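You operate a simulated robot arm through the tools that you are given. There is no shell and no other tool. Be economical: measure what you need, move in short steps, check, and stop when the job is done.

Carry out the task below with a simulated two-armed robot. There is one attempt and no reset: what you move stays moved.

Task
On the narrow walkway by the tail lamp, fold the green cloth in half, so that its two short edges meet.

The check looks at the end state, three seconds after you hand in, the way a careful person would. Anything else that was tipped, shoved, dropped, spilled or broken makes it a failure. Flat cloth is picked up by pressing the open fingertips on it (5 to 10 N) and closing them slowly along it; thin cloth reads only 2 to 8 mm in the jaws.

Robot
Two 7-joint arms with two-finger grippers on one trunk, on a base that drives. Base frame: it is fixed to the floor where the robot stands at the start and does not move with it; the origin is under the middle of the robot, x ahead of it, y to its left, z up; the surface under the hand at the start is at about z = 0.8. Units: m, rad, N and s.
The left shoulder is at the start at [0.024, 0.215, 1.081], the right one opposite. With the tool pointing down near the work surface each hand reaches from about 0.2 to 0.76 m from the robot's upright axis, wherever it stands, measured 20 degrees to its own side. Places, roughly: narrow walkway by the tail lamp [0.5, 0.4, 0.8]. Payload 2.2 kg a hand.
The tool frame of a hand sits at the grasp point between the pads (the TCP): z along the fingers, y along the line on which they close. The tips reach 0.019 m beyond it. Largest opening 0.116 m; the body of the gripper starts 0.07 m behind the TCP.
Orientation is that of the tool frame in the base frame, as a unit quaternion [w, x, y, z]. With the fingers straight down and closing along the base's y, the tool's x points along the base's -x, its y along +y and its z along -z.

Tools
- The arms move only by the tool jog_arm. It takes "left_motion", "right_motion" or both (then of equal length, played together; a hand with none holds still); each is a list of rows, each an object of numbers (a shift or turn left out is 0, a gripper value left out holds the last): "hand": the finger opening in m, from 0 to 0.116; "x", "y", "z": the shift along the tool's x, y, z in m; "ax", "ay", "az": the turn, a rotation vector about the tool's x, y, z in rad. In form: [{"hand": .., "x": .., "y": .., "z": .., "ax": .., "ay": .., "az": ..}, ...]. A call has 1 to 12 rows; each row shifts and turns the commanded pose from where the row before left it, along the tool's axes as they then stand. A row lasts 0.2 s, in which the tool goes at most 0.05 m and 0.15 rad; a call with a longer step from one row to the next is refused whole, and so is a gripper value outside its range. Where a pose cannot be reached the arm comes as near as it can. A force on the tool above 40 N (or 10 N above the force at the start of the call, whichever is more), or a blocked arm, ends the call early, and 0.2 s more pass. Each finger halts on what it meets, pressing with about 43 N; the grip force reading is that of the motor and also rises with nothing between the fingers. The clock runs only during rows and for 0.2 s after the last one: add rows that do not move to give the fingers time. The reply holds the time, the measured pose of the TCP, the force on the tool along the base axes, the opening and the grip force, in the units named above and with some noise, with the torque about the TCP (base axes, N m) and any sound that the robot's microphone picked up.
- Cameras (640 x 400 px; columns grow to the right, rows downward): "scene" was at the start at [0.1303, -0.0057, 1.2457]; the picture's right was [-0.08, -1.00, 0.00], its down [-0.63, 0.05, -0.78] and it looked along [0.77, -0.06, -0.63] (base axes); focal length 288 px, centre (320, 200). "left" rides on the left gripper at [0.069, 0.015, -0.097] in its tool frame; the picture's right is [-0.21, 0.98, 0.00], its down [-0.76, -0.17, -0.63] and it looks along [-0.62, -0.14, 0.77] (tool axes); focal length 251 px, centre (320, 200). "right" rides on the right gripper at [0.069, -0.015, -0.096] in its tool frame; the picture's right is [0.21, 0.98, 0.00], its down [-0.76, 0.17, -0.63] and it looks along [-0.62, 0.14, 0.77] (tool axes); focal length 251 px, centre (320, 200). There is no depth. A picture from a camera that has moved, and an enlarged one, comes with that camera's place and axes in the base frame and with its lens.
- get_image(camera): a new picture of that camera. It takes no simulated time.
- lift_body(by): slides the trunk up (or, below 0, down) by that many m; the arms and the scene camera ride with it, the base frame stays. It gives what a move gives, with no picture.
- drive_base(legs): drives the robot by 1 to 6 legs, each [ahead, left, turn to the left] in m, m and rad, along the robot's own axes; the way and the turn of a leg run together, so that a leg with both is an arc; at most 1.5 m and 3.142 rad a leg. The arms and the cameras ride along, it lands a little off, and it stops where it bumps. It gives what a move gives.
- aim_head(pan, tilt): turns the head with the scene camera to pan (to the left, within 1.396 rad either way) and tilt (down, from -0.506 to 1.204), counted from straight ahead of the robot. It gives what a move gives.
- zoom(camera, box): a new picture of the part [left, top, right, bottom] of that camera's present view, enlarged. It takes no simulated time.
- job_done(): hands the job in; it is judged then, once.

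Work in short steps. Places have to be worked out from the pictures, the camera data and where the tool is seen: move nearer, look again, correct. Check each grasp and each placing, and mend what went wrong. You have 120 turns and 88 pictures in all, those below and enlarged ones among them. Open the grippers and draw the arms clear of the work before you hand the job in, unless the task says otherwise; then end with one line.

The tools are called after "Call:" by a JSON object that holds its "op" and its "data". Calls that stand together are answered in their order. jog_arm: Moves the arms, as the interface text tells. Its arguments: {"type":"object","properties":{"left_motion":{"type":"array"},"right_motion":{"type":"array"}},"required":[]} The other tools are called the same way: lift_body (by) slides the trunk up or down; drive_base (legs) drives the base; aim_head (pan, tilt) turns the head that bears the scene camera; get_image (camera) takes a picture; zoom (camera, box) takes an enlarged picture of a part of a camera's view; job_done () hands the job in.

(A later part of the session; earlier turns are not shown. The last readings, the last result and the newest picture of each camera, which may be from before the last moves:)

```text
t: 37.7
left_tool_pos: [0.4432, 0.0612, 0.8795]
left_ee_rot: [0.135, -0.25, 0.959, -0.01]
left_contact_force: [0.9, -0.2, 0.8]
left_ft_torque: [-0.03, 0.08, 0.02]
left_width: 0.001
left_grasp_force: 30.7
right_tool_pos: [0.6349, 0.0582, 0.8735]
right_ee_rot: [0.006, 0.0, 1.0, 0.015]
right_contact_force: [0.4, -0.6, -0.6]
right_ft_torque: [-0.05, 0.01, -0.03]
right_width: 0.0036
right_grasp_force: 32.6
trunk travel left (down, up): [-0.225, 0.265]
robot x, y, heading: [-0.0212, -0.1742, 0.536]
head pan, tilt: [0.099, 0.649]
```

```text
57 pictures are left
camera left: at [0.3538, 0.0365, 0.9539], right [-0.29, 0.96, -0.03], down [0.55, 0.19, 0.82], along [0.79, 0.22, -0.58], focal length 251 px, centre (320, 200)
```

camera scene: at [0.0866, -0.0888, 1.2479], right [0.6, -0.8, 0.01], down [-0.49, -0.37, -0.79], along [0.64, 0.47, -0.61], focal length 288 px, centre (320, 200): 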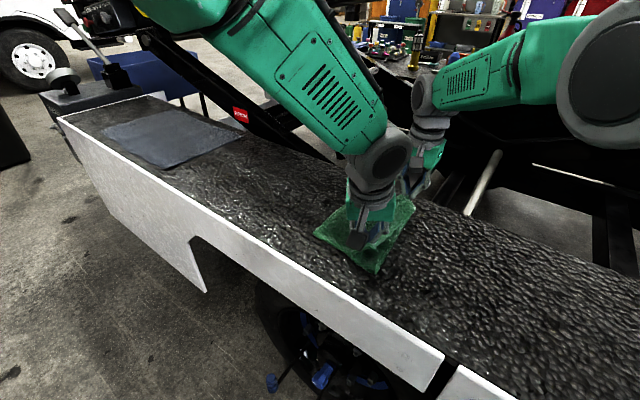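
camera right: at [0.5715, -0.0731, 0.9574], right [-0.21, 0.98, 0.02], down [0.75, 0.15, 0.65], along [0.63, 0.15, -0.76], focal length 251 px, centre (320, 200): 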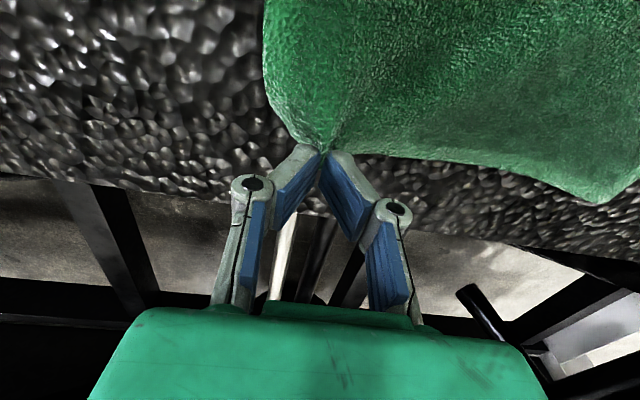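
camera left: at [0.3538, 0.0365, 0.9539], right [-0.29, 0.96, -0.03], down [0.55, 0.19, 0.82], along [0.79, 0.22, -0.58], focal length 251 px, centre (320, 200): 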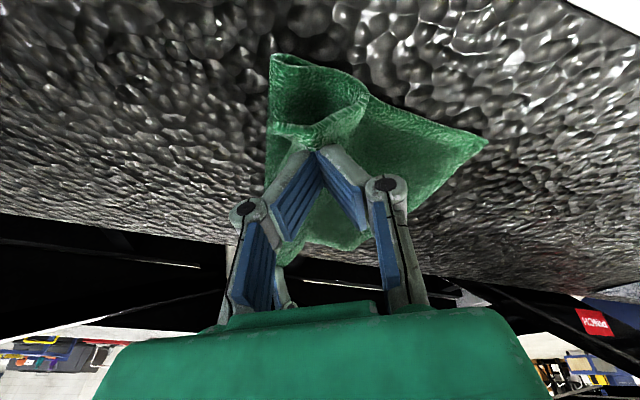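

Both corners are held and the cloth is folding over; the far-side short edge stays at y≈0.2. I'll carry on another 0.12 m.

Call:
{"op": "drive_base", "data": {"legs": [[0.031, 0.0515, 0], [0.031, 0.0515, 0]]}}

Call:
{"op": "jog_arm", "data": {"right_motion": [{}, {}, {}, {}, {}]}}

Call:
{"op": "get_image", "data": {"camera": "scene"}}

Call:
{"op": "get_image", "data": {"camera": "left"}}

Call:
{"op": "get_image", "data": {"camera": "right"}}

```text
t: 39.3
left_tool_pos: [0.4384, 0.2, 0.8925]
left_ee_rot: [0.14, -0.263, 0.954, -0.025]
left_contact_force: [-1.1, 1.5, -0.4]
left_ft_torque: [-0.1, -0.04, -0.04]
left_width: 0.001
left_grasp_force: 31.0
right_tool_pos: [0.6262, 0.1865, 0.8759]
right_ee_rot: [0.007, 0.0, 1.0, 0.012]
right_contact_force: [0.7, 0.0, -1.3]
right_ft_torque: [-0.04, 0.06, -0.01]
right_width: 0.0034
right_grasp_force: 32.4
trunk travel left (down, up): [-0.225, 0.265]
robot x, y, heading: [-0.0224, -0.0501, 0.532]
head pan, tilt: [0.099, 0.649]
```

```text
t: 40.5
left_tool_pos: [0.457, 0.1529, 0.8895]
left_ee_rot: [0.136, -0.256, 0.957, 0.003]
left_contact_force: [-0.5, -2.2, -2.2]
left_ft_torque: [0.2, -0.1, 0.05]
left_width: 0.0015
left_grasp_force: 30.5
right_tool_pos: [0.647, 0.143, 0.8721]
right_ee_rot: [-0.002, 0.003, 0.999, 0.035]
right_contact_force: [1.3, -1.0, -0.2]
right_ft_torque: [0.02, 0.06, -0.03]
right_width: 0.0035
right_grasp_force: 32.0
trunk travel left (down, up): [-0.225, 0.265]
robot x, y, heading: [-0.0212, -0.0563, 0.543]
head pan, tilt: [0.099, 0.649]
```

```text
56 pictures are left
camera scene: at [0.1084, -0.0082, 1.2476], right [0.59, -0.81, -0.03], down [-0.5, -0.34, -0.79], along [0.63, 0.48, -0.61], focal length 288 px, centre (320, 200)
```

scene: 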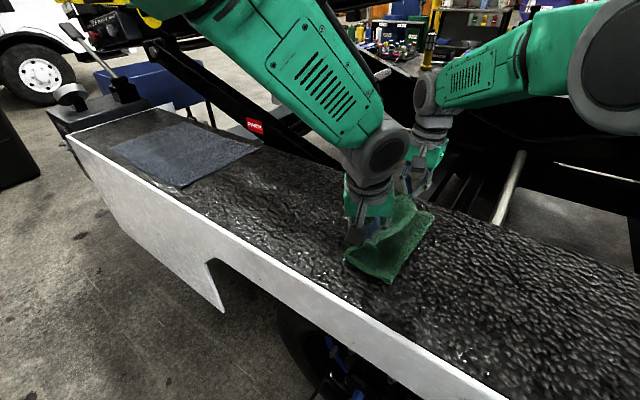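

```text
55 pictures are left
camera left: at [0.3681, 0.1259, 0.9625], right [-0.3, 0.95, -0.01], down [0.55, 0.18, 0.82], along [0.78, 0.24, -0.58], focal length 251 px, centre (320, 200)
```

left: 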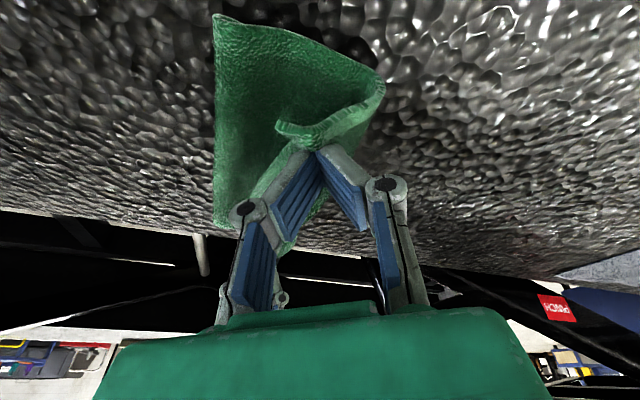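

```text
54 pictures are left
camera right: at [0.578, 0.1213, 0.9688], right [-0.21, 0.98, 0.07], down [0.76, 0.12, 0.64], along [0.61, 0.19, -0.77], focal length 251 px, centre (320, 200)
```

right: 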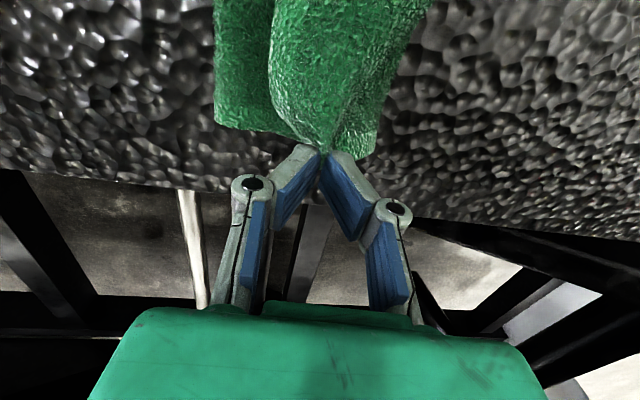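

Both are still held while the body sways. The corner flap beyond each pinch hangs to the −y side and will need flattening after laying down. I'll let things settle and read the poses.

Call:
{"op": "jog_arm", "data": {"right_motion": [{}, {}, {}, {}, {}, {}, {}, {}]}}

Call:
{"op": "get_image", "data": {"camera": "left"}}

Call:
{"op": "get_image", "data": {"camera": "right"}}

```text
t: 42.3
left_tool_pos: [0.442, 0.1823, 0.8942]
left_ee_rot: [0.14, -0.261, 0.955, -0.01]
left_contact_force: [0.1, 0.1, -0.6]
left_ft_torque: [-0.04, -0.05, -0.03]
left_width: 0.0012
left_grasp_force: 30.8
right_tool_pos: [0.6294, 0.1699, 0.8763]
right_ee_rot: [0.005, -0.001, 1.0, 0.024]
right_contact_force: [-0.8, -0.1, -1.2]
right_ft_torque: [-0.09, -0.04, 0.02]
right_width: 0.0032
right_grasp_force: 32.6
trunk travel left (down, up): [-0.225, 0.265]
robot x, y, heading: [-0.0239, -0.0481, 0.539]
head pan, tilt: [0.099, 0.649]
```

```text
53 pictures are left
camera left: at [0.352, 0.155, 0.9666], right [-0.31, 0.95, -0.03], down [0.53, 0.2, 0.82], along [0.79, 0.23, -0.57], focal length 251 px, centre (320, 200)
```

left: 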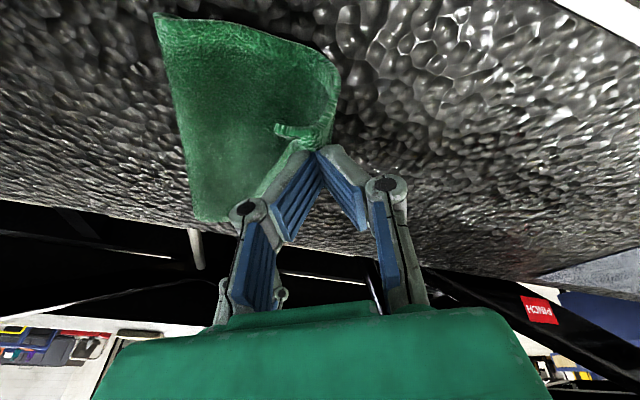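

```text
52 pictures are left
camera right: at [0.5597, 0.1503, 0.973], right [-0.22, 0.98, 0.04], down [0.75, 0.14, 0.65], along [0.62, 0.17, -0.76], focal length 251 px, centre (320, 200)
```

right: 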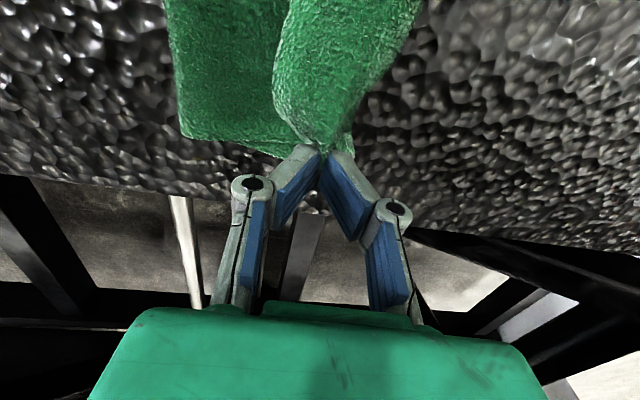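

Geometry check: the bottom short edge lies at y≈0.19, and the pinch points should land about 3 cm short of it. I'll lower both hands to z≈0.83 at y≈0.165.

Call:
{"op": "jog_arm", "data": {"left_motion": [{"x": 0.0041, "y": -0.0023, "z": 0.012}, {"x": 0.0041, "y": -0.0023, "z": 0.012}, {"x": 0.0041, "y": -0.0023, "z": 0.012}, {"x": 0.0041, "y": -0.0023, "z": 0.012}, {"x": 0.0041, "y": -0.0023, "z": 0.012}, {}, {}, {}], "right_motion": [{"x": -0.0016, "y": -0.0012, "z": 0.009}, {"x": -0.0016, "y": -0.0012, "z": 0.009}, {"x": -0.0016, "y": -0.0012, "z": 0.009}, {"x": -0.0016, "y": -0.0012, "z": 0.009}, {"x": -0.0016, "y": -0.0012, "z": 0.009}, {}, {}, {}]}}

Call:
{"op": "get_image", "data": {"camera": "left"}}

Call:
{"op": "get_image", "data": {"camera": "right"}}

```text
t: 44.3
left_tool_pos: [0.4501, 0.1818, 0.8417]
left_ee_rot: [0.142, -0.291, 0.946, -0.024]
left_contact_force: [-0.3, -0.7, 0.3]
left_ft_torque: [-0.03, 0.0, 0.0]
left_width: 0.0014
left_grasp_force: 31.1
right_tool_pos: [0.6379, 0.1619, 0.8345]
right_ee_rot: [0.006, -0.002, 1.0, 0.027]
right_contact_force: [-0.3, 0.2, -0.4]
right_ft_torque: [0.01, 0.02, 0.01]
right_width: 0.0033
right_grasp_force: 32.4
trunk travel left (down, up): [-0.225, 0.265]
robot x, y, heading: [-0.0225, -0.0449, 0.539]
head pan, tilt: [0.099, 0.649]
stopped in row 8 (left hand): the arm was blocked; the commanded pose is now the measured one
```

```text
51 pictures are left
camera left: at [0.3613, 0.1541, 0.9143], right [-0.36, 0.93, -0.07], down [0.51, 0.26, 0.82], along [0.78, 0.26, -0.57], focal length 251 px, centre (320, 200)
```

left: 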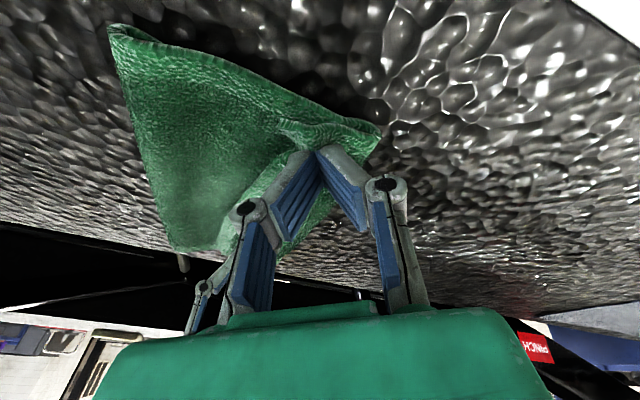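

```text
50 pictures are left
camera right: at [0.5674, 0.1423, 0.9307], right [-0.22, 0.97, 0.05], down [0.75, 0.13, 0.65], along [0.62, 0.18, -0.76], focal length 251 px, centre (320, 200)
```

right: 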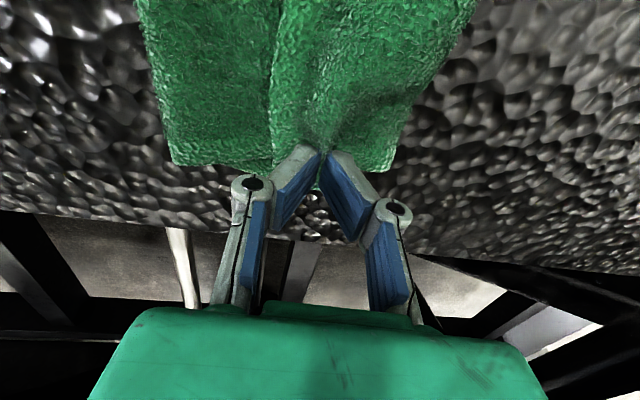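

The bottom edge is actually still at y≈0.21 at both corners, so the pinches should be at y≈0.18: the left one already is. I'll shift the right by +0.018 and lower both until they just touch.

Call:
{"op": "jog_arm", "data": {"left_motion": [{}, {}, {"x": 0.0013, "y": 0.0005, "z": 0.0048}, {"x": 0.0013, "y": 0.0005, "z": 0.0048}, {"x": 0.0013, "y": 0.0005, "z": 0.0048}, {}, {}], "right_motion": [{"y": 0.009}, {"y": 0.009}, {"z": 0.004}, {"z": 0.004}, {"z": 0.002}, {}, {}]}}

```text
t: 45.9
left_tool_pos: [0.4568, 0.191, 0.8381]
left_ee_rot: [0.147, -0.302, 0.941, -0.034]
left_contact_force: [0.7, 0.9, -0.4]
left_ft_torque: [-0.01, 0.0, -0.04]
left_width: 0.0012
left_grasp_force: 30.5
right_tool_pos: [0.6388, 0.1803, 0.8258]
right_ee_rot: [0.005, -0.001, 1.0, 0.029]
right_contact_force: [1.9, 0.7, 8.6]
right_ft_torque: [-0.06, 0.02, 0.02]
right_width: 0.0032
right_grasp_force: 32.2
trunk travel left (down, up): [-0.225, 0.265]
robot x, y, heading: [-0.0274, -0.0448, 0.535]
head pan, tilt: [0.099, 0.649]
```

The right hand is down. The left is at its wrist limit again, so I'll let it yaw 0.2 rad more and then lower it.

Call:
{"op": "jog_arm", "data": {"left_motion": [{"ax": -0.026, "ay": -0.009, "az": -0.096}, {"ax": -0.026, "ay": -0.009, "az": -0.096}, {}, {}, {}]}}

```text
t: 47.1
left_tool_pos: [0.4563, 0.1933, 0.836]
left_ee_rot: [0.143, -0.396, 0.907, -0.018]
left_contact_force: [-0.9, -0.5, 0.0]
left_ft_torque: [0.02, -0.02, -0.01]
left_width: 0.0
left_grasp_force: 28.4
right_tool_pos: [0.6391, 0.1818, 0.8253]
right_ee_rot: [0.004, -0.001, 1.0, 0.028]
right_contact_force: [4.0, 1.7, 11.3]
right_ft_torque: [-0.07, 0.0, 0.01]
right_width: 0.0034
right_grasp_force: 32.1
trunk travel left (down, up): [-0.225, 0.265]
robot x, y, heading: [-0.0254, -0.0436, 0.537]
head pan, tilt: [0.099, 0.649]
```

The left jaw reads 0: the cloth has slipped out right by its target. I'll look at it.

Call:
{"op": "get_image", "data": {"camera": "left"}}

```text
49 pictures are left
camera left: at [0.3746, 0.1464, 0.9088], right [-0.56, 0.82, -0.09], down [0.43, 0.38, 0.82], along [0.71, 0.42, -0.57], focal length 251 px, centre (320, 200)
```

left: 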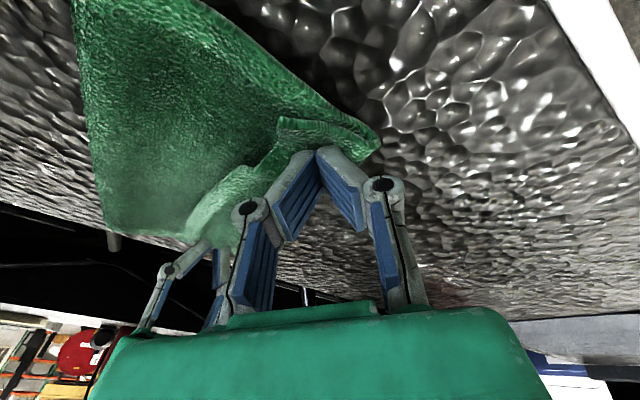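

The corner is nearly over the other, with a small flap folded back along the edge. I'll open the right hand a little, then raise both hands clear and inspect.

Call:
{"op": "jog_arm", "data": {"left_motion": [{"z": -0.01}, {"z": -0.02}, {"z": -0.03}, {"z": -0.03}, {"z": -0.03}, {}, {}, {}], "right_motion": [{"z": -0.002}, {"hand": 0.012}, {"hand": 0.02}, {"z": -0.015}, {"z": -0.03}, {"z": -0.03}, {"z": -0.03}, {}]}}

Call:
{"op": "aim_head", "data": {"pan": 0.1, "tilt": 0.8}}

Call:
{"op": "get_image", "data": {"camera": "scene"}}

Call:
{"op": "get_image", "data": {"camera": "right"}}

Call:
{"op": "get_image", "data": {"camera": "left"}}

```text
t: 48.0
left_tool_pos: [0.4036, 0.1732, 0.8223]
left_ee_rot: [0.059, -0.409, 0.91, -0.033]
left_contact_force: [3.1, 0.4, 4.0]
left_ft_torque: [0.03, -0.07, -0.06]
left_width: 0.0
left_grasp_force: 28.5
right_tool_pos: [0.6353, 0.1783, 0.8326]
right_ee_rot: [0.005, -0.001, 1.0, 0.027]
right_contact_force: [-0.3, -0.5, -0.9]
right_ft_torque: [0.02, -0.04, -0.04]
right_width: 0.0199
right_grasp_force: 0.1
trunk travel left (down, up): [-0.225, 0.265]
robot x, y, heading: [-0.0251, -0.0494, 0.535]
head pan, tilt: [0.099, 0.649]
stopped in row 4 (left hand): the arm was blocked; the commanded pose is now the measured one
```

```text
t: 48.7
left_tool_pos: [0.4045, 0.172, 0.8235]
left_ee_rot: [0.058, -0.408, 0.91, -0.034]
left_contact_force: [1.1, 0.3, 0.7]
left_ft_torque: [0.05, -0.01, 0.01]
left_width: 0.0002
left_grasp_force: 28.3
right_tool_pos: [0.6349, 0.1796, 0.8318]
right_ee_rot: [0.004, -0.002, 1.0, 0.027]
right_contact_force: [-0.2, 0.1, 0.4]
right_ft_torque: [0.0, 0.02, -0.01]
right_width: 0.0198
right_grasp_force: 0.2
trunk travel left (down, up): [-0.225, 0.265]
robot x, y, heading: [-0.0226, -0.0492, 0.54]
head pan, tilt: [0.099, 0.799]
```

```text
48 pictures are left
camera scene: at [0.0809, 0.0245, 1.2357], right [0.59, -0.8, 0.0], down [-0.58, -0.43, -0.69], along [0.56, 0.41, -0.72], focal length 288 px, centre (320, 200)
```

scene: 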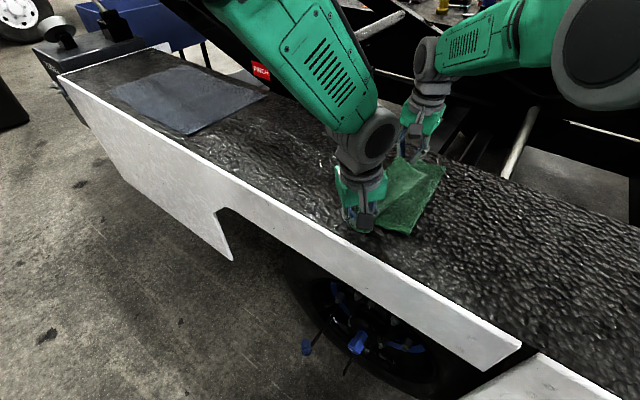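

```text
47 pictures are left
camera right: at [0.5653, 0.1583, 0.9283], right [-0.22, 0.97, 0.05], down [0.75, 0.13, 0.65], along [0.62, 0.18, -0.76], focal length 251 px, centre (320, 200)
```

right: 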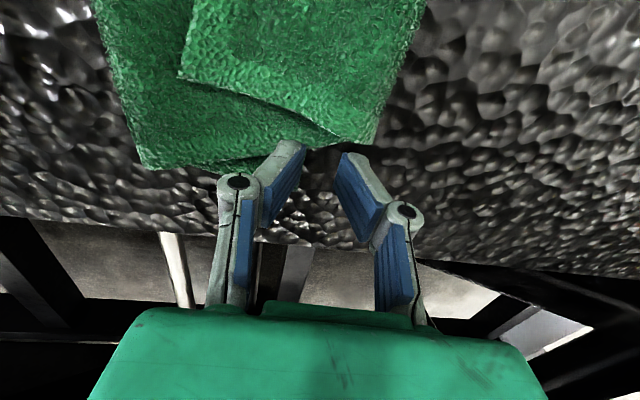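

```text
46 pictures are left
camera left: at [0.3351, 0.1321, 0.9112], right [-0.58, 0.81, -0.09], down [0.54, 0.46, 0.7], along [0.61, 0.36, -0.7], focal length 251 px, centre (320, 200)
```

left: 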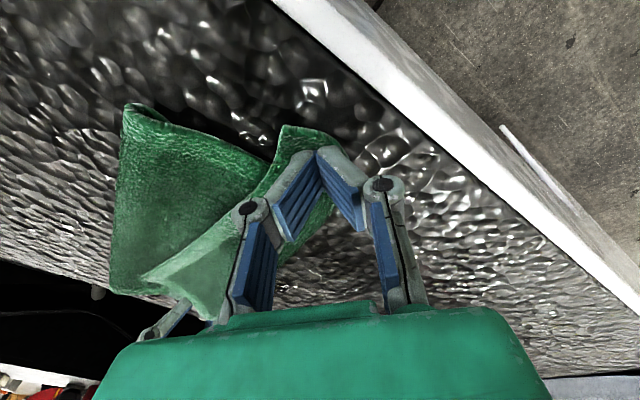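

The left arm is at a joint limit and drifted back and down, pulling the near strip. I'll open both hands and raise them by lifting the trunk, which needs no arm motion.

Call:
{"op": "jog_arm", "data": {"left_motion": [{"hand": 0.01}, {"hand": 0.02}, {"hand": 0.03}, {}]}}

Call:
{"op": "lift_body", "data": {"by": 0.12}}

Call:
{"op": "get_image", "data": {"camera": "left"}}

Call:
{"op": "get_image", "data": {"camera": "right"}}

```text
t: 49.7
left_tool_pos: [0.4049, 0.1716, 0.8247]
left_ee_rot: [0.06, -0.409, 0.91, -0.035]
left_contact_force: [-1.0, -0.1, 0.5]
left_ft_torque: [0.02, 0.02, -0.01]
left_width: 0.0296
left_grasp_force: 0.2
right_tool_pos: [0.6346, 0.1797, 0.8323]
right_ee_rot: [0.004, -0.001, 1.0, 0.027]
right_contact_force: [0.3, -0.1, -0.2]
right_ft_torque: [0.0, 0.01, 0.03]
right_width: 0.0199
right_grasp_force: 0.1
trunk travel left (down, up): [-0.225, 0.265]
robot x, y, heading: [-0.0244, -0.0471, 0.536]
head pan, tilt: [0.099, 0.799]
```

```text
t: 51.2
left_tool_pos: [0.406, 0.1737, 0.9463]
left_ee_rot: [0.061, -0.41, 0.91, -0.034]
left_contact_force: [0.3, -0.1, 0.1]
left_ft_torque: [0.01, -0.02, 0.0]
left_width: 0.0299
left_grasp_force: 0.0
right_tool_pos: [0.6362, 0.1784, 0.9515]
right_ee_rot: [0.004, -0.002, 1.0, 0.028]
right_contact_force: [0.7, -0.1, 1.1]
right_ft_torque: [0.03, 0.02, 0.0]
right_width: 0.0199
right_grasp_force: 0.0
trunk travel left (down, up): [-0.345, 0.145]
robot x, y, heading: [-0.0248, -0.0476, 0.539]
head pan, tilt: [0.099, 0.799]
```

```text
45 pictures are left
camera left: at [0.3365, 0.1329, 1.0329], right [-0.58, 0.81, -0.09], down [0.53, 0.46, 0.71], along [0.61, 0.36, -0.7], focal length 251 px, centre (320, 200)
```

left: 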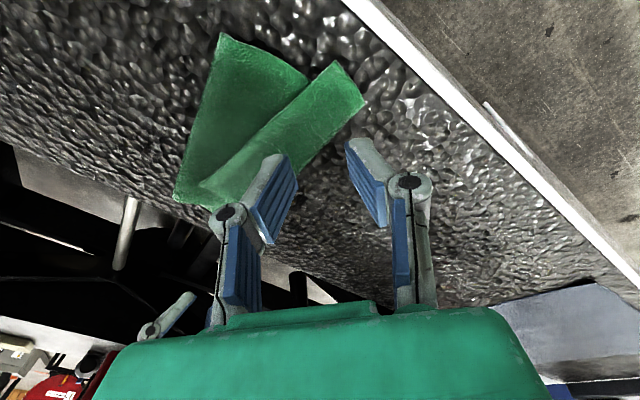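

```text
44 pictures are left
camera right: at [0.5658, 0.1583, 1.0478], right [-0.22, 0.97, 0.05], down [0.75, 0.13, 0.65], along [0.62, 0.18, -0.76], focal length 251 px, centre (320, 200)
```

right: 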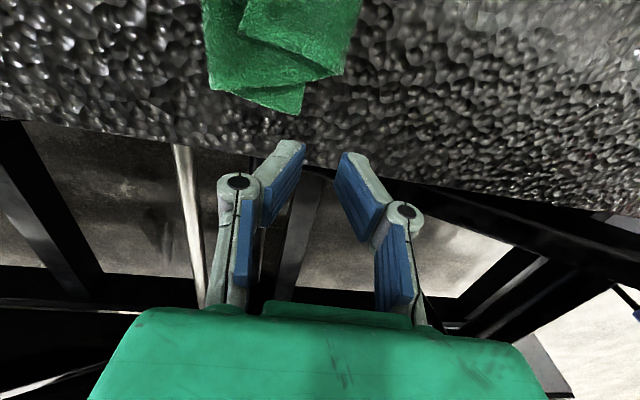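

I need a clear overhead view: I'll move the right hand aside toward −y and the left toward +y, then look from the head.

Call:
{"op": "jog_arm", "data": {"left_motion": [{"y": 0.03, "z": -0.005}, {"y": 0.03, "z": -0.005}, {"y": 0.03, "z": -0.005}, {"y": 0.03, "z": -0.005}, {"y": 0.03}, {"y": 0.03}, {}], "right_motion": [{"y": -0.04}, {"y": -0.04}, {"y": -0.04}, {"y": -0.04}, {"y": -0.04}, {"y": -0.04}, {}]}}

Call:
{"op": "aim_head", "data": {"pan": 0.05, "tilt": 0.85}}

Call:
{"op": "get_image", "data": {"camera": "scene"}}

```text
t: 52.8
left_tool_pos: [0.2719, 0.2907, 0.9449]
left_ee_rot: [0.06, -0.405, 0.912, -0.03]
left_contact_force: [-0.2, -0.2, -0.2]
left_ft_torque: [-0.01, 0.02, 0.03]
left_width: 0.0298
left_grasp_force: 0.1
right_tool_pos: [0.638, -0.0605, 0.9378]
right_ee_rot: [0.005, -0.003, 1.0, 0.027]
right_contact_force: [-0.6, -0.2, -0.7]
right_ft_torque: [-0.01, 0.01, -0.02]
right_width: 0.0199
right_grasp_force: 0.0
trunk travel left (down, up): [-0.345, 0.145]
robot x, y, heading: [-0.0249, -0.048, 0.538]
head pan, tilt: [0.099, 0.799]
```

```text
t: 53.4
left_tool_pos: [0.2707, 0.2896, 0.9449]
left_ee_rot: [0.06, -0.405, 0.912, -0.03]
left_contact_force: [0.1, 0.5, 0.3]
left_ft_torque: [-0.02, -0.01, -0.03]
left_width: 0.0299
left_grasp_force: 0.1
right_tool_pos: [0.6372, -0.0595, 0.9389]
right_ee_rot: [0.005, -0.001, 1.0, 0.027]
right_contact_force: [0.2, -0.1, -1.0]
right_ft_torque: [-0.02, 0.01, 0.02]
right_width: 0.0201
right_grasp_force: 0.0
trunk travel left (down, up): [-0.345, 0.145]
robot x, y, heading: [-0.0241, -0.0472, 0.535]
head pan, tilt: [0.051, 0.85]
```

```text
43 pictures are left
camera scene: at [0.0813, 0.0194, 1.3517], right [0.55, -0.83, 0.0], down [-0.63, -0.42, -0.66], along [0.55, 0.36, -0.75], focal length 288 px, centre (320, 200)
```

scene: 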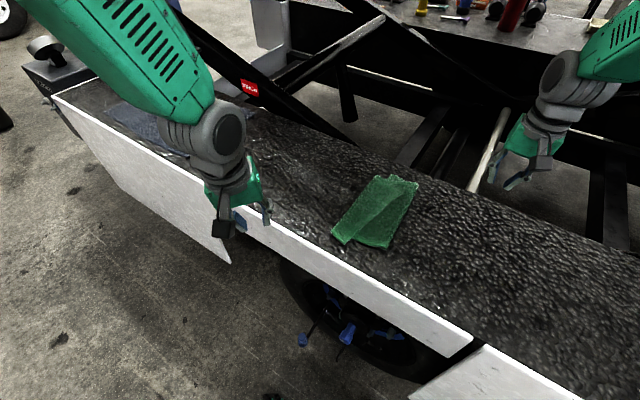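

Call:
{"op": "zoom", "data": {"camera": "scene", "box": [310, 155, 440, 265]}}

```text
3.64 times, centred on (375, 210) of scene
camera zoom: at [0.0813, 0.0194, 1.3517], right [0.55, -0.83, 0.0], down [-0.63, -0.42, -0.66], along [0.55, 0.36, -0.75], focal length 1049 px, centre (120, 164)
```

zoom: 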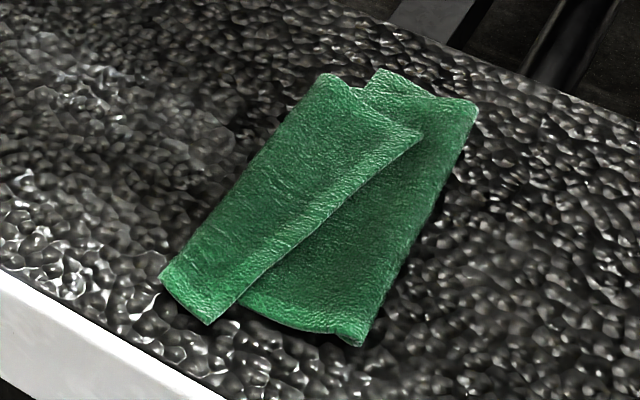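

Now I see it: the top layer reached the left side but its last 5–8 cm is folded back on top toward −y (free edge from about (0.403, 0.165) to (0.626, 0.121)). Better grip: close *along* the edge, so that no margin folds back; I'll yaw both hands about 80° and raise them, then re-grip the free edge at both corners.

Call:
{"op": "jog_arm", "data": {"left_motion": [{"az": -0.133, "z": -0.005}, {"az": -0.133, "z": -0.005}, {"az": -0.133, "z": -0.005}, {"az": -0.133, "z": -0.005}, {}, {}, {}, {}, {}, {}, {}], "right_motion": [{"az": -0.137, "z": -0.005}, {"az": -0.137, "z": -0.005}, {"az": -0.137, "z": -0.005}, {"az": -0.137, "z": -0.005}, {"az": -0.137}, {"az": -0.137}, {"az": -0.137}, {"az": -0.137}, {"az": -0.137}, {"az": -0.137}, {}]}}

```text
t: 55.8
left_tool_pos: [0.2699, 0.2904, 0.9649]
left_ee_rot: [0.052, -0.63, 0.774, -0.046]
left_contact_force: [0.0, 0.1, 0.2]
left_ft_torque: [-0.04, 0.01, 0.03]
left_width: 0.0302
left_grasp_force: 0.1
right_tool_pos: [0.6365, -0.0623, 0.9589]
right_ee_rot: [0.021, -0.634, 0.773, 0.018]
right_contact_force: [0.5, 0.5, -0.6]
right_ft_torque: [0.04, 0.01, -0.03]
right_width: 0.0199
right_grasp_force: 0.0
trunk travel left (down, up): [-0.345, 0.145]
robot x, y, heading: [-0.0232, -0.0465, 0.54]
head pan, tilt: [0.051, 0.85]
```

Both are yawed as wanted. I'll level the left hand's closing axis and lower the trunk 0.08 again.

Call:
{"op": "jog_arm", "data": {"left_motion": [{"ax": -0.138}, {}]}}

Call:
{"op": "lift_body", "data": {"by": -0.08}}

```text
t: 56.4
left_tool_pos: [0.2681, 0.2902, 0.9659]
left_ee_rot: [0.008, -0.633, 0.774, 0.006]
left_contact_force: [-0.3, -0.1, 0.1]
left_ft_torque: [-0.02, -0.03, 0.03]
left_width: 0.03
left_grasp_force: 0.0
right_tool_pos: [0.6368, -0.0624, 0.958]
right_ee_rot: [0.02, -0.633, 0.774, 0.019]
right_contact_force: [0.6, -0.2, 0.6]
right_ft_torque: [0.01, -0.03, 0.02]
right_width: 0.0201
right_grasp_force: 0.0
trunk travel left (down, up): [-0.345, 0.145]
robot x, y, heading: [-0.0264, -0.0467, 0.538]
head pan, tilt: [0.051, 0.85]
```

```text
t: 57.6
left_tool_pos: [0.2684, 0.2926, 0.8853]
left_ee_rot: [0.006, -0.634, 0.774, 0.005]
left_contact_force: [-0.6, -0.4, -0.4]
left_ft_torque: [-0.01, 0.0, 0.02]
left_width: 0.0299
left_grasp_force: 0.0
right_tool_pos: [0.6351, -0.0628, 0.8782]
right_ee_rot: [0.021, -0.633, 0.774, 0.02]
right_contact_force: [-0.4, 0.6, -0.3]
right_ft_torque: [0.0, -0.03, 0.03]
right_width: 0.0201
right_grasp_force: 0.1
trunk travel left (down, up): [-0.265, 0.225]
robot x, y, heading: [-0.0289, -0.0457, 0.538]
head pan, tilt: [0.051, 0.85]
```

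I move the right hand above the flap's far corner (0.598, 0.137) and the left hand above the near corner (0.432, 0.170).

Call:
{"op": "jog_arm", "data": {"right_motion": [{"hand": 0.03, "x": -0.0315, "y": 0.0126, "z": 0.002}, {"x": -0.0315, "y": 0.0126, "z": 0.002}, {"x": -0.0315, "y": 0.0126, "z": 0.002}, {"x": -0.0315, "y": 0.0126, "z": 0.002}, {"x": -0.0315, "y": 0.0126, "z": 0.002}, {"x": -0.0315, "y": 0.0126, "z": 0.002}, {}, {}], "left_motion": [{}, {}, {"x": 0.0145, "y": -0.031}, {"x": 0.0145, "y": -0.031}, {"x": 0.0145, "y": -0.031}, {"x": 0.0145, "y": -0.031}, {"x": 0.0145, "y": -0.031}, {"x": 0.0145, "y": -0.031}]}}

Call:
{"op": "jog_arm", "data": {"right_motion": [{}, {}, {}, {}]}}

Call:
{"op": "get_image", "data": {"camera": "scene"}}

Call:
{"op": "get_image", "data": {"camera": "left"}}

Call:
{"op": "get_image", "data": {"camera": "right"}}

```text
t: 59.4
left_tool_pos: [0.4393, 0.1816, 0.8893]
left_ee_rot: [0.004, -0.645, 0.764, -0.003]
left_contact_force: [0.3, 0.2, -0.1]
left_ft_torque: [0.02, 0.01, -0.01]
left_width: 0.0299
left_grasp_force: 0.0
right_tool_pos: [0.5993, 0.139, 0.8767]
right_ee_rot: [0.02, -0.633, 0.773, 0.02]
right_contact_force: [-0.4, 1.2, 0.4]
right_ft_torque: [0.04, 0.0, -0.02]
right_width: 0.0297
right_grasp_force: 0.1
trunk travel left (down, up): [-0.265, 0.225]
robot x, y, heading: [-0.0243, -0.0503, 0.537]
head pan, tilt: [0.051, 0.85]
```

```text
t: 60.4
left_tool_pos: [0.4359, 0.1851, 0.8866]
left_ee_rot: [0.004, -0.644, 0.765, -0.002]
left_contact_force: [-0.6, 0.1, -0.9]
left_ft_torque: [0.01, -0.04, 0.02]
left_width: 0.0299
left_grasp_force: 0.1
right_tool_pos: [0.5979, 0.1398, 0.8787]
right_ee_rot: [0.021, -0.634, 0.773, 0.019]
right_contact_force: [0.6, -0.4, 0.3]
right_ft_torque: [0.0, -0.03, 0.03]
right_width: 0.0303
right_grasp_force: 0.1
trunk travel left (down, up): [-0.265, 0.225]
robot x, y, heading: [-0.0252, -0.0469, 0.54]
head pan, tilt: [0.051, 0.85]
```

```text
41 pictures are left
camera scene: at [0.0817, 0.0195, 1.2716], right [0.55, -0.83, 0.0], down [-0.63, -0.42, -0.66], along [0.55, 0.36, -0.75], focal length 288 px, centre (320, 200)
```

scene: 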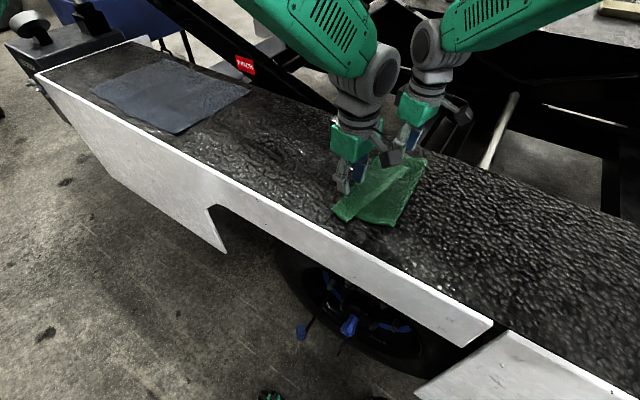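

```text
40 pictures are left
camera left: at [0.409, 0.1185, 0.9813], right [-0.93, 0.38, -0.01], down [0.29, 0.72, 0.64], along [0.24, 0.59, -0.77], focal length 251 px, centre (320, 200)
```

left: 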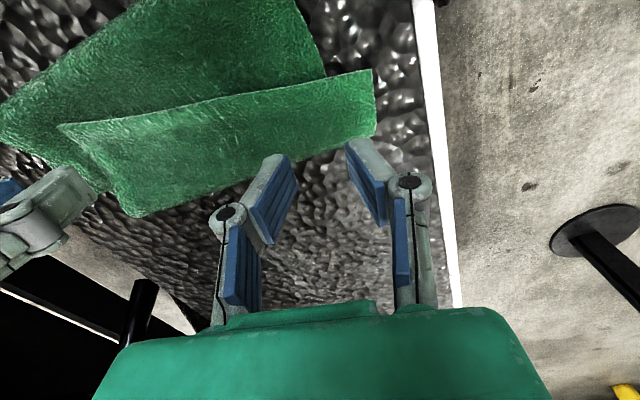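

```text
39 pictures are left
camera right: at [0.5984, 0.0634, 0.9719], right [-1.0, -0.02, -0.01], down [-0.02, 0.74, 0.67], along [-0.01, 0.67, -0.74], focal length 251 px, centre (320, 200)
```

right: 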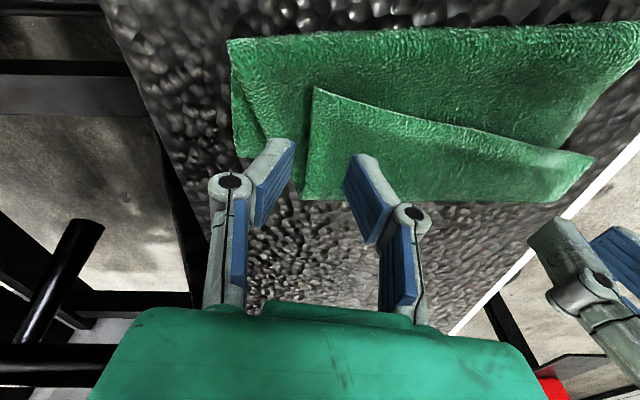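

The views are clear now. I'll zoom into the layers at the far end to understand where the bottom layer's short edge lies.

Call:
{"op": "zoom", "data": {"camera": "right", "box": [210, 60, 370, 220]}}

Call:
{"op": "zoom", "data": {"camera": "left", "box": [0, 0, 400, 240]}}

```text
2.50 times, centred on (290, 140) of right
camera zoom: at [0.5984, 0.0634, 0.9719], right [-1.0, -0.02, -0.01], down [-0.02, 0.74, 0.67], along [-0.01, 0.67, -0.74], focal length 629 px, centre (395, 350)
```

zoom: 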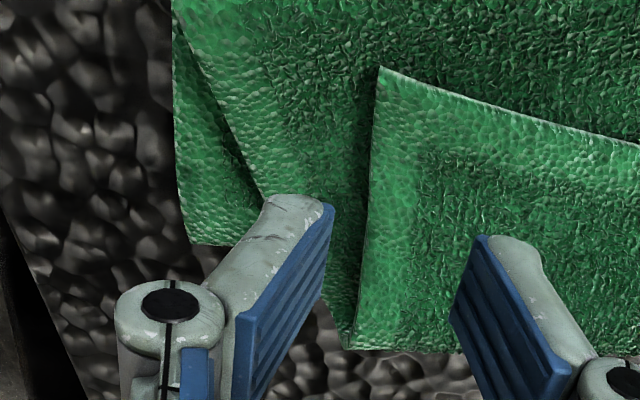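

```text
1.60 times, centred on (200, 120) of left
camera zoom: at [0.409, 0.1185, 0.9813], right [-0.93, 0.38, -0.01], down [0.29, 0.72, 0.64], along [0.24, 0.59, -0.77], focal length 402 px, centre (512, 328)
```

zoom: 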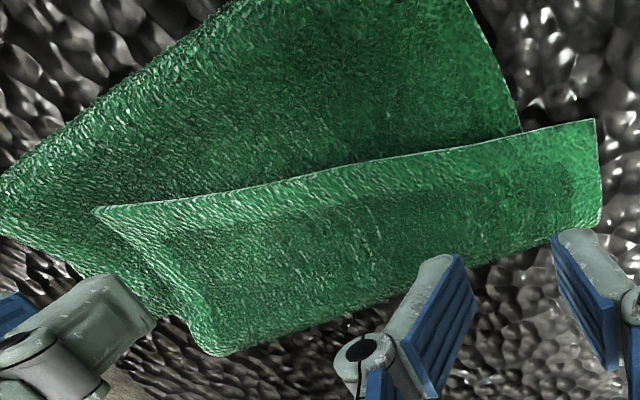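

The layout is clear: bottom short edge at y≈0.17, fold at 0.09, top to 0.213, flap back to 0.117. I'll grip the flap's free edge at both corners (closing along it), lift, open it back toward −y, and lay it properly. First I position and lower to just above.

Call:
{"op": "jog_arm", "data": {"right_motion": [{"x": 0.007, "y": 0.009}, {"x": 0.007, "y": 0.009}, {"z": 0.016, "x": 0.001}, {"z": 0.016, "x": 0.001}, {"z": 0.014}, {}, {}], "left_motion": [{"x": 0.0105, "y": 0.008}, {"x": 0.0105, "y": 0.008}, {"z": 0.018}, {"z": 0.018}, {"z": 0.018}, {}, {}]}}

Call:
{"op": "get_image", "data": {"camera": "left"}}

Call:
{"op": "get_image", "data": {"camera": "right"}}

```text
t: 62.0
left_tool_pos: [0.416, 0.1585, 0.8286]
left_ee_rot: [0.005, -0.64, 0.769, 0.002]
left_contact_force: [-0.5, -0.4, 1.2]
left_ft_torque: [-0.04, 0.0, -0.04]
left_width: 0.0303
left_grasp_force: 0.6
right_tool_pos: [0.5781, 0.1296, 0.8324]
right_ee_rot: [0.021, -0.633, 0.774, 0.019]
right_contact_force: [-1.0, -0.6, 2.4]
right_ft_torque: [-0.01, 0.05, -0.02]
right_width: 0.03
right_grasp_force: 0.1
trunk travel left (down, up): [-0.265, 0.225]
robot x, y, heading: [-0.025, -0.0478, 0.542]
head pan, tilt: [0.051, 0.85]
```

```text
36 pictures are left
camera left: at [0.3876, 0.0938, 0.9249], right [-0.92, 0.39, 0.0], down [0.3, 0.71, 0.64], along [0.25, 0.59, -0.77], focal length 251 px, centre (320, 200)
```

left: 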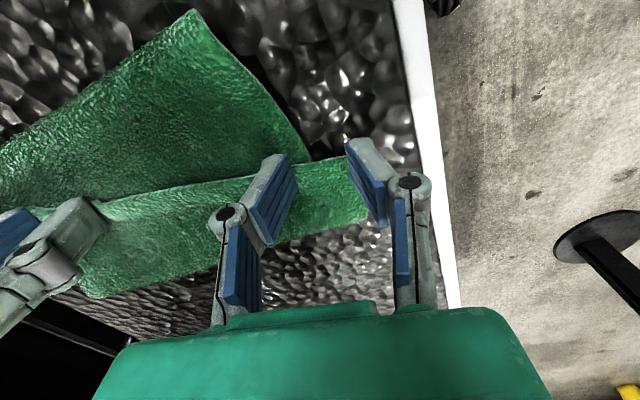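

```text
35 pictures are left
camera right: at [0.579, 0.0536, 0.9252], right [-1.0, -0.02, -0.01], down [-0.02, 0.74, 0.67], along [-0.01, 0.67, -0.74], focal length 251 px, centre (320, 200)
```

right: 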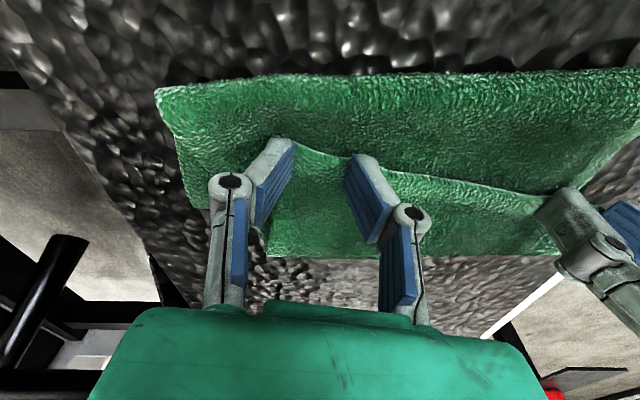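

Both are close. I'll nudge the left by (+0.008, +0.006) and the right by +0.005 in y, so the tips are fully on the flap, then press lightly.

Call:
{"op": "jog_arm", "data": {"right_motion": [{"z": -0.005}, {"x": -0.006}, {"z": 0.005}, {"z": 0.002}, {}], "left_motion": [{"z": -0.004}, {"x": -0.007, "y": -0.007}, {"z": 0.005}, {"z": 0.003}, {}]}}

```text
t: 63.2
left_tool_pos: [0.4222, 0.1648, 0.8252]
left_ee_rot: [0.007, -0.638, 0.77, 0.005]
left_contact_force: [-0.9, 1.2, 3.8]
left_ft_torque: [0.01, -0.07, 0.04]
left_width: 0.0306
left_grasp_force: 0.1
right_tool_pos: [0.5802, 0.1351, 0.8304]
right_ee_rot: [0.022, -0.633, 0.774, 0.018]
right_contact_force: [0.7, -0.7, 3.1]
right_ft_torque: [0.01, -0.05, 0.04]
right_width: 0.03
right_grasp_force: 0.1
trunk travel left (down, up): [-0.265, 0.225]
robot x, y, heading: [-0.0245, -0.0462, 0.54]
head pan, tilt: [0.051, 0.85]
```

The forces are 3–4 N. I'll press 1–2 mm more and close slowly.

Call:
{"op": "jog_arm", "data": {"right_motion": [{"z": 0.002}, {}, {"hand": 0.026}, {"hand": 0.022}, {"hand": 0.018}, {"hand": 0.014}, {"hand": 0.01}, {"hand": 0.006}, {"hand": 0.002}, {"hand": 0.0}, {}, {}], "left_motion": [{"z": 0.002}, {}, {"hand": 0.026}, {"hand": 0.022}, {"hand": 0.018}, {"hand": 0.014}, {"hand": 0.01}, {"hand": 0.006}, {"hand": 0.002}, {"hand": 0.0}, {}, {}]}}

Call:
{"op": "get_image", "data": {"camera": "right"}}

Call:
{"op": "get_image", "data": {"camera": "left"}}

```text
t: 65.8
left_tool_pos: [0.4214, 0.1638, 0.8237]
left_ee_rot: [0.007, -0.637, 0.771, 0.004]
left_contact_force: [4.2, -0.4, 4.1]
left_ft_torque: [0.01, -0.11, 0.0]
left_width: 0.0079
left_grasp_force: 34.0
right_tool_pos: [0.5787, 0.1343, 0.828]
right_ee_rot: [0.021, -0.634, 0.773, 0.019]
right_contact_force: [-7.1, 0.4, 5.3]
right_ft_torque: [0.01, 0.16, 0.05]
right_width: 0.0045
right_grasp_force: 33.2
trunk travel left (down, up): [-0.265, 0.225]
robot x, y, heading: [-0.022, -0.0463, 0.541]
head pan, tilt: [0.051, 0.85]
```

```text
34 pictures are left
camera right: at [0.5793, 0.0587, 0.922], right [-1.0, -0.02, -0.01], down [-0.02, 0.74, 0.67], along [-0.01, 0.67, -0.74], focal length 251 px, centre (320, 200)
```

right: 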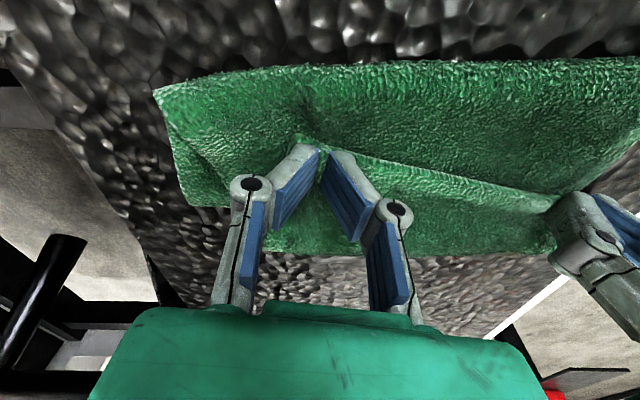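

```text
33 pictures are left
camera left: at [0.3945, 0.0979, 0.9188], right [-0.92, 0.39, 0.0], down [0.3, 0.7, 0.64], along [0.25, 0.59, -0.76], focal length 251 px, centre (320, 200)
```

left: 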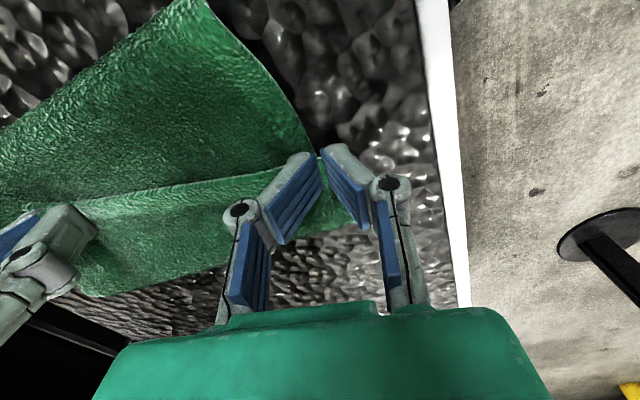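

Left reads 7.9 mm and right 4.5 mm, so both have cloth. I'll lift with the trunk by 0.06 and check what rose.

Call:
{"op": "lift_body", "data": {"by": 0.06}}

Call:
{"op": "get_image", "data": {"camera": "right"}}

Call:
{"op": "get_image", "data": {"camera": "left"}}

```text
t: 66.8
left_tool_pos: [0.4238, 0.1634, 0.8836]
left_ee_rot: [0.006, -0.637, 0.771, 0.005]
left_contact_force: [5.0, -0.8, -0.5]
left_ft_torque: [-0.01, -0.16, -0.03]
left_width: 0.008
left_grasp_force: 34.3
right_tool_pos: [0.5798, 0.1352, 0.8874]
right_ee_rot: [0.021, -0.633, 0.773, 0.019]
right_contact_force: [-4.8, 0.8, -0.4]
right_ft_torque: [0.02, 0.07, 0.05]
right_width: 0.0046
right_grasp_force: 33.4
trunk travel left (down, up): [-0.325, 0.165]
robot x, y, heading: [-0.0242, -0.0466, 0.536]
head pan, tilt: [0.051, 0.85]
```

```text
32 pictures are left
camera right: at [0.5803, 0.0587, 0.9809], right [-1.0, -0.02, -0.01], down [-0.02, 0.74, 0.67], along [-0.01, 0.67, -0.74], focal length 251 px, centre (320, 200)
```

right: 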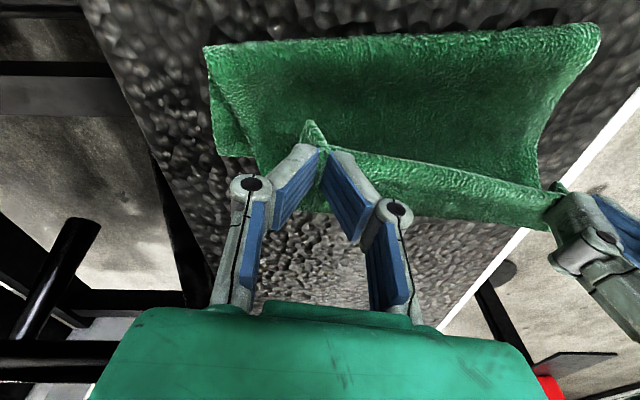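

```text
31 pictures are left
camera left: at [0.3955, 0.098, 0.9782], right [-0.92, 0.39, 0.0], down [0.3, 0.7, 0.64], along [0.25, 0.59, -0.77], focal length 251 px, centre (320, 200)
```

left: 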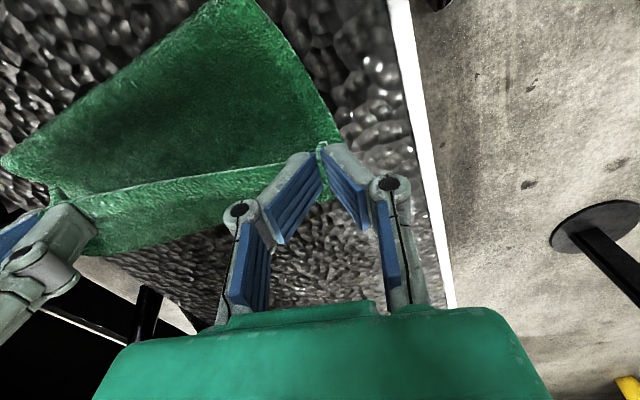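

The free edge is held taut between the hands. I'll pull it back toward −y and up, in sync, to unroll the fold.

Call:
{"op": "jog_arm", "data": {"right_motion": [{"x": 0.019, "y": -0.0035, "z": -0.008}, {"x": 0.019, "y": -0.0035, "z": -0.008}, {"x": 0.019, "y": -0.0035, "z": -0.008}, {"x": 0.019, "y": -0.0035, "z": -0.008}, {"x": 0.019, "y": -0.0035, "z": -0.008}, {"x": 0.019, "y": -0.0035, "z": -0.008}, {}, {}], "left_motion": [{"x": 0.0195, "y": -0.0045, "z": -0.007}, {"x": 0.0195, "y": -0.0045, "z": -0.007}, {"x": 0.0195, "y": -0.0045, "z": -0.007}, {"x": 0.0195, "y": -0.0045, "z": -0.007}, {"x": 0.0195, "y": -0.0045, "z": -0.007}, {"x": 0.0195, "y": -0.0045, "z": -0.007}, {}, {}]}}

Call:
{"op": "get_image", "data": {"camera": "right"}}

Call:
{"op": "get_image", "data": {"camera": "scene"}}

```text
t: 68.6
left_tool_pos: [0.4232, 0.0363, 0.9221]
left_ee_rot: [0.008, -0.631, 0.776, 0.007]
left_contact_force: [1.2, -0.1, -0.1]
left_ft_torque: [-0.01, -0.06, 0.01]
left_width: 0.0082
left_grasp_force: 33.9
right_tool_pos: [0.5753, 0.0174, 0.928]
right_ee_rot: [0.021, -0.634, 0.773, 0.018]
right_contact_force: [-2.5, 0.4, -0.2]
right_ft_torque: [0.03, 0.01, 0.0]
right_width: 0.0046
right_grasp_force: 33.4
trunk travel left (down, up): [-0.325, 0.165]
robot x, y, heading: [-0.0207, -0.0464, 0.539]
head pan, tilt: [0.051, 0.85]
```

```text
30 pictures are left
camera right: at [0.5774, -0.0593, 1.0215], right [-1.0, -0.02, -0.01], down [-0.02, 0.74, 0.67], along [-0.01, 0.67, -0.74], focal length 251 px, centre (320, 200)
```

right: 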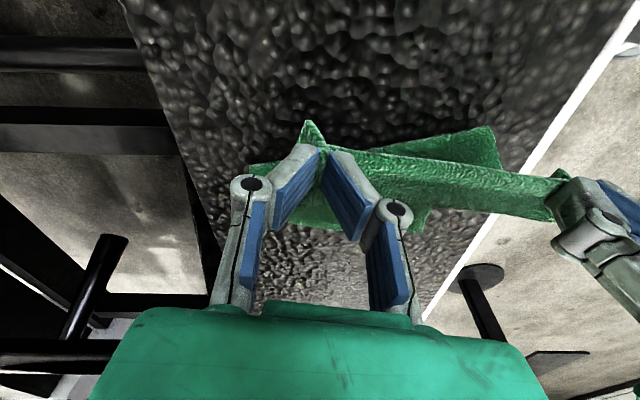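

```text
29 pictures are left
camera scene: at [0.0818, 0.0184, 1.3317], right [0.55, -0.83, 0.0], down [-0.63, -0.42, -0.66], along [0.55, 0.37, -0.75], focal length 288 px, centre (320, 200)
```

scene: 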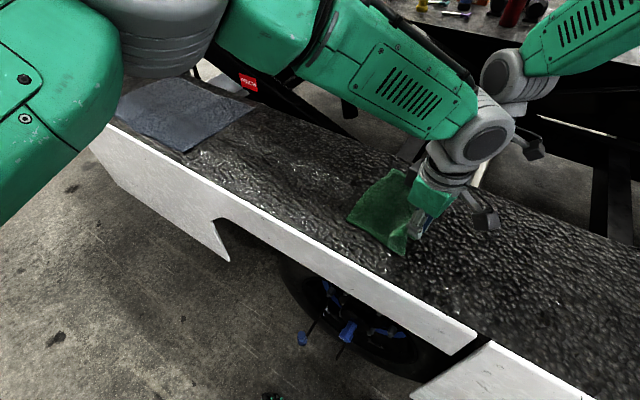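

That works smoothly. I'll zoom to see how the bottom layer lies now.

Call:
{"op": "zoom", "data": {"camera": "scene", "box": [320, 140, 480, 270]}}

```text
3.08 times, centred on (400, 205) of scene
camera zoom: at [0.0818, 0.0184, 1.3317], right [0.55, -0.83, 0.0], down [-0.63, -0.42, -0.66], along [0.55, 0.37, -0.75], focal length 887 px, centre (74, 185)
```

zoom: 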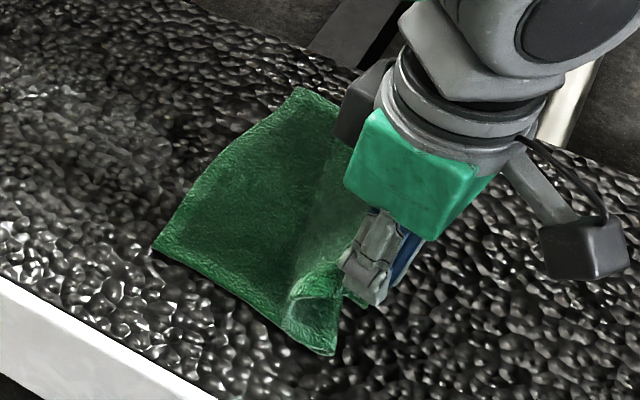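

The bottom short edge now runs from (0.449, 0.196) to (0.677, 0.178), with the fold near y≈0.05, i.e. about half. The free edge is about 6 cm too far toward −x, so I'll shift it +x while carrying it over in an arc.

Call:
{"op": "jog_arm", "data": {"right_motion": [{"x": -0.0165, "y": -0.0078, "z": 0.0013}, {"x": -0.0165, "y": -0.0078, "z": 0.0013}, {"x": -0.0165, "y": -0.0078, "z": 0.0013}, {"x": -0.0165, "y": -0.0078, "z": 0.0013}, {"x": -0.0165, "y": -0.0078, "z": 0.0013}, {"x": -0.0165, "y": -0.0078, "z": 0.0013}, {}, {}], "left_motion": [{"x": -0.0155, "y": -0.0079}, {"x": -0.0155, "y": -0.0079}, {"x": -0.0155, "y": -0.0079}, {"x": -0.0155, "y": -0.0079}, {"x": -0.0155, "y": -0.0079}, {"x": -0.0155, "y": -0.0079}, {}, {}]}}

Call:
{"op": "get_image", "data": {"camera": "right"}}

Call:
{"op": "get_image", "data": {"camera": "left"}}

```text
t: 70.4
left_tool_pos: [0.4919, 0.1188, 0.9235]
left_ee_rot: [0.006, -0.632, 0.775, 0.008]
left_contact_force: [0.3, -0.3, 0.3]
left_ft_torque: [0.03, -0.07, -0.03]
left_width: 0.0084
left_grasp_force: 33.8
right_tool_pos: [0.643, 0.104, 0.9271]
right_ee_rot: [0.02, -0.633, 0.773, 0.019]
right_contact_force: [-0.4, -0.3, -0.3]
right_ft_torque: [0.0, 0.01, -0.02]
right_width: 0.0044
right_grasp_force: 33.4
trunk travel left (down, up): [-0.325, 0.165]
robot x, y, heading: [-0.0246, -0.044, 0.54]
head pan, tilt: [0.051, 0.85]
```

```text
27 pictures are left
camera right: at [0.6439, 0.0281, 1.0206], right [-1.0, -0.02, -0.01], down [-0.02, 0.74, 0.67], along [-0.01, 0.67, -0.74], focal length 251 px, centre (320, 200)
```

right: 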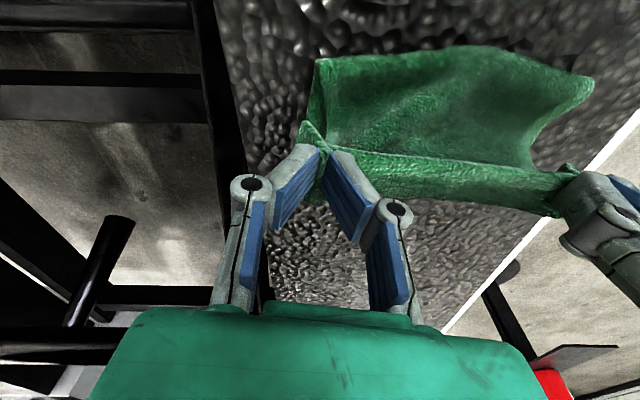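

```text
26 pictures are left
camera left: at [0.4626, 0.0523, 1.0177], right [-0.91, 0.41, 0.01], down [0.32, 0.69, 0.65], along [0.26, 0.59, -0.76], focal length 251 px, centre (320, 200)
```

left: 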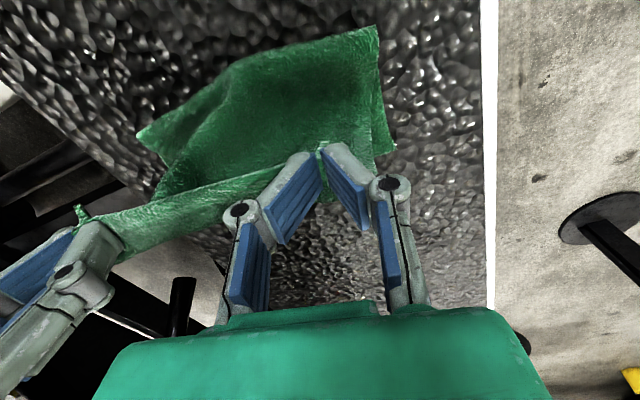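

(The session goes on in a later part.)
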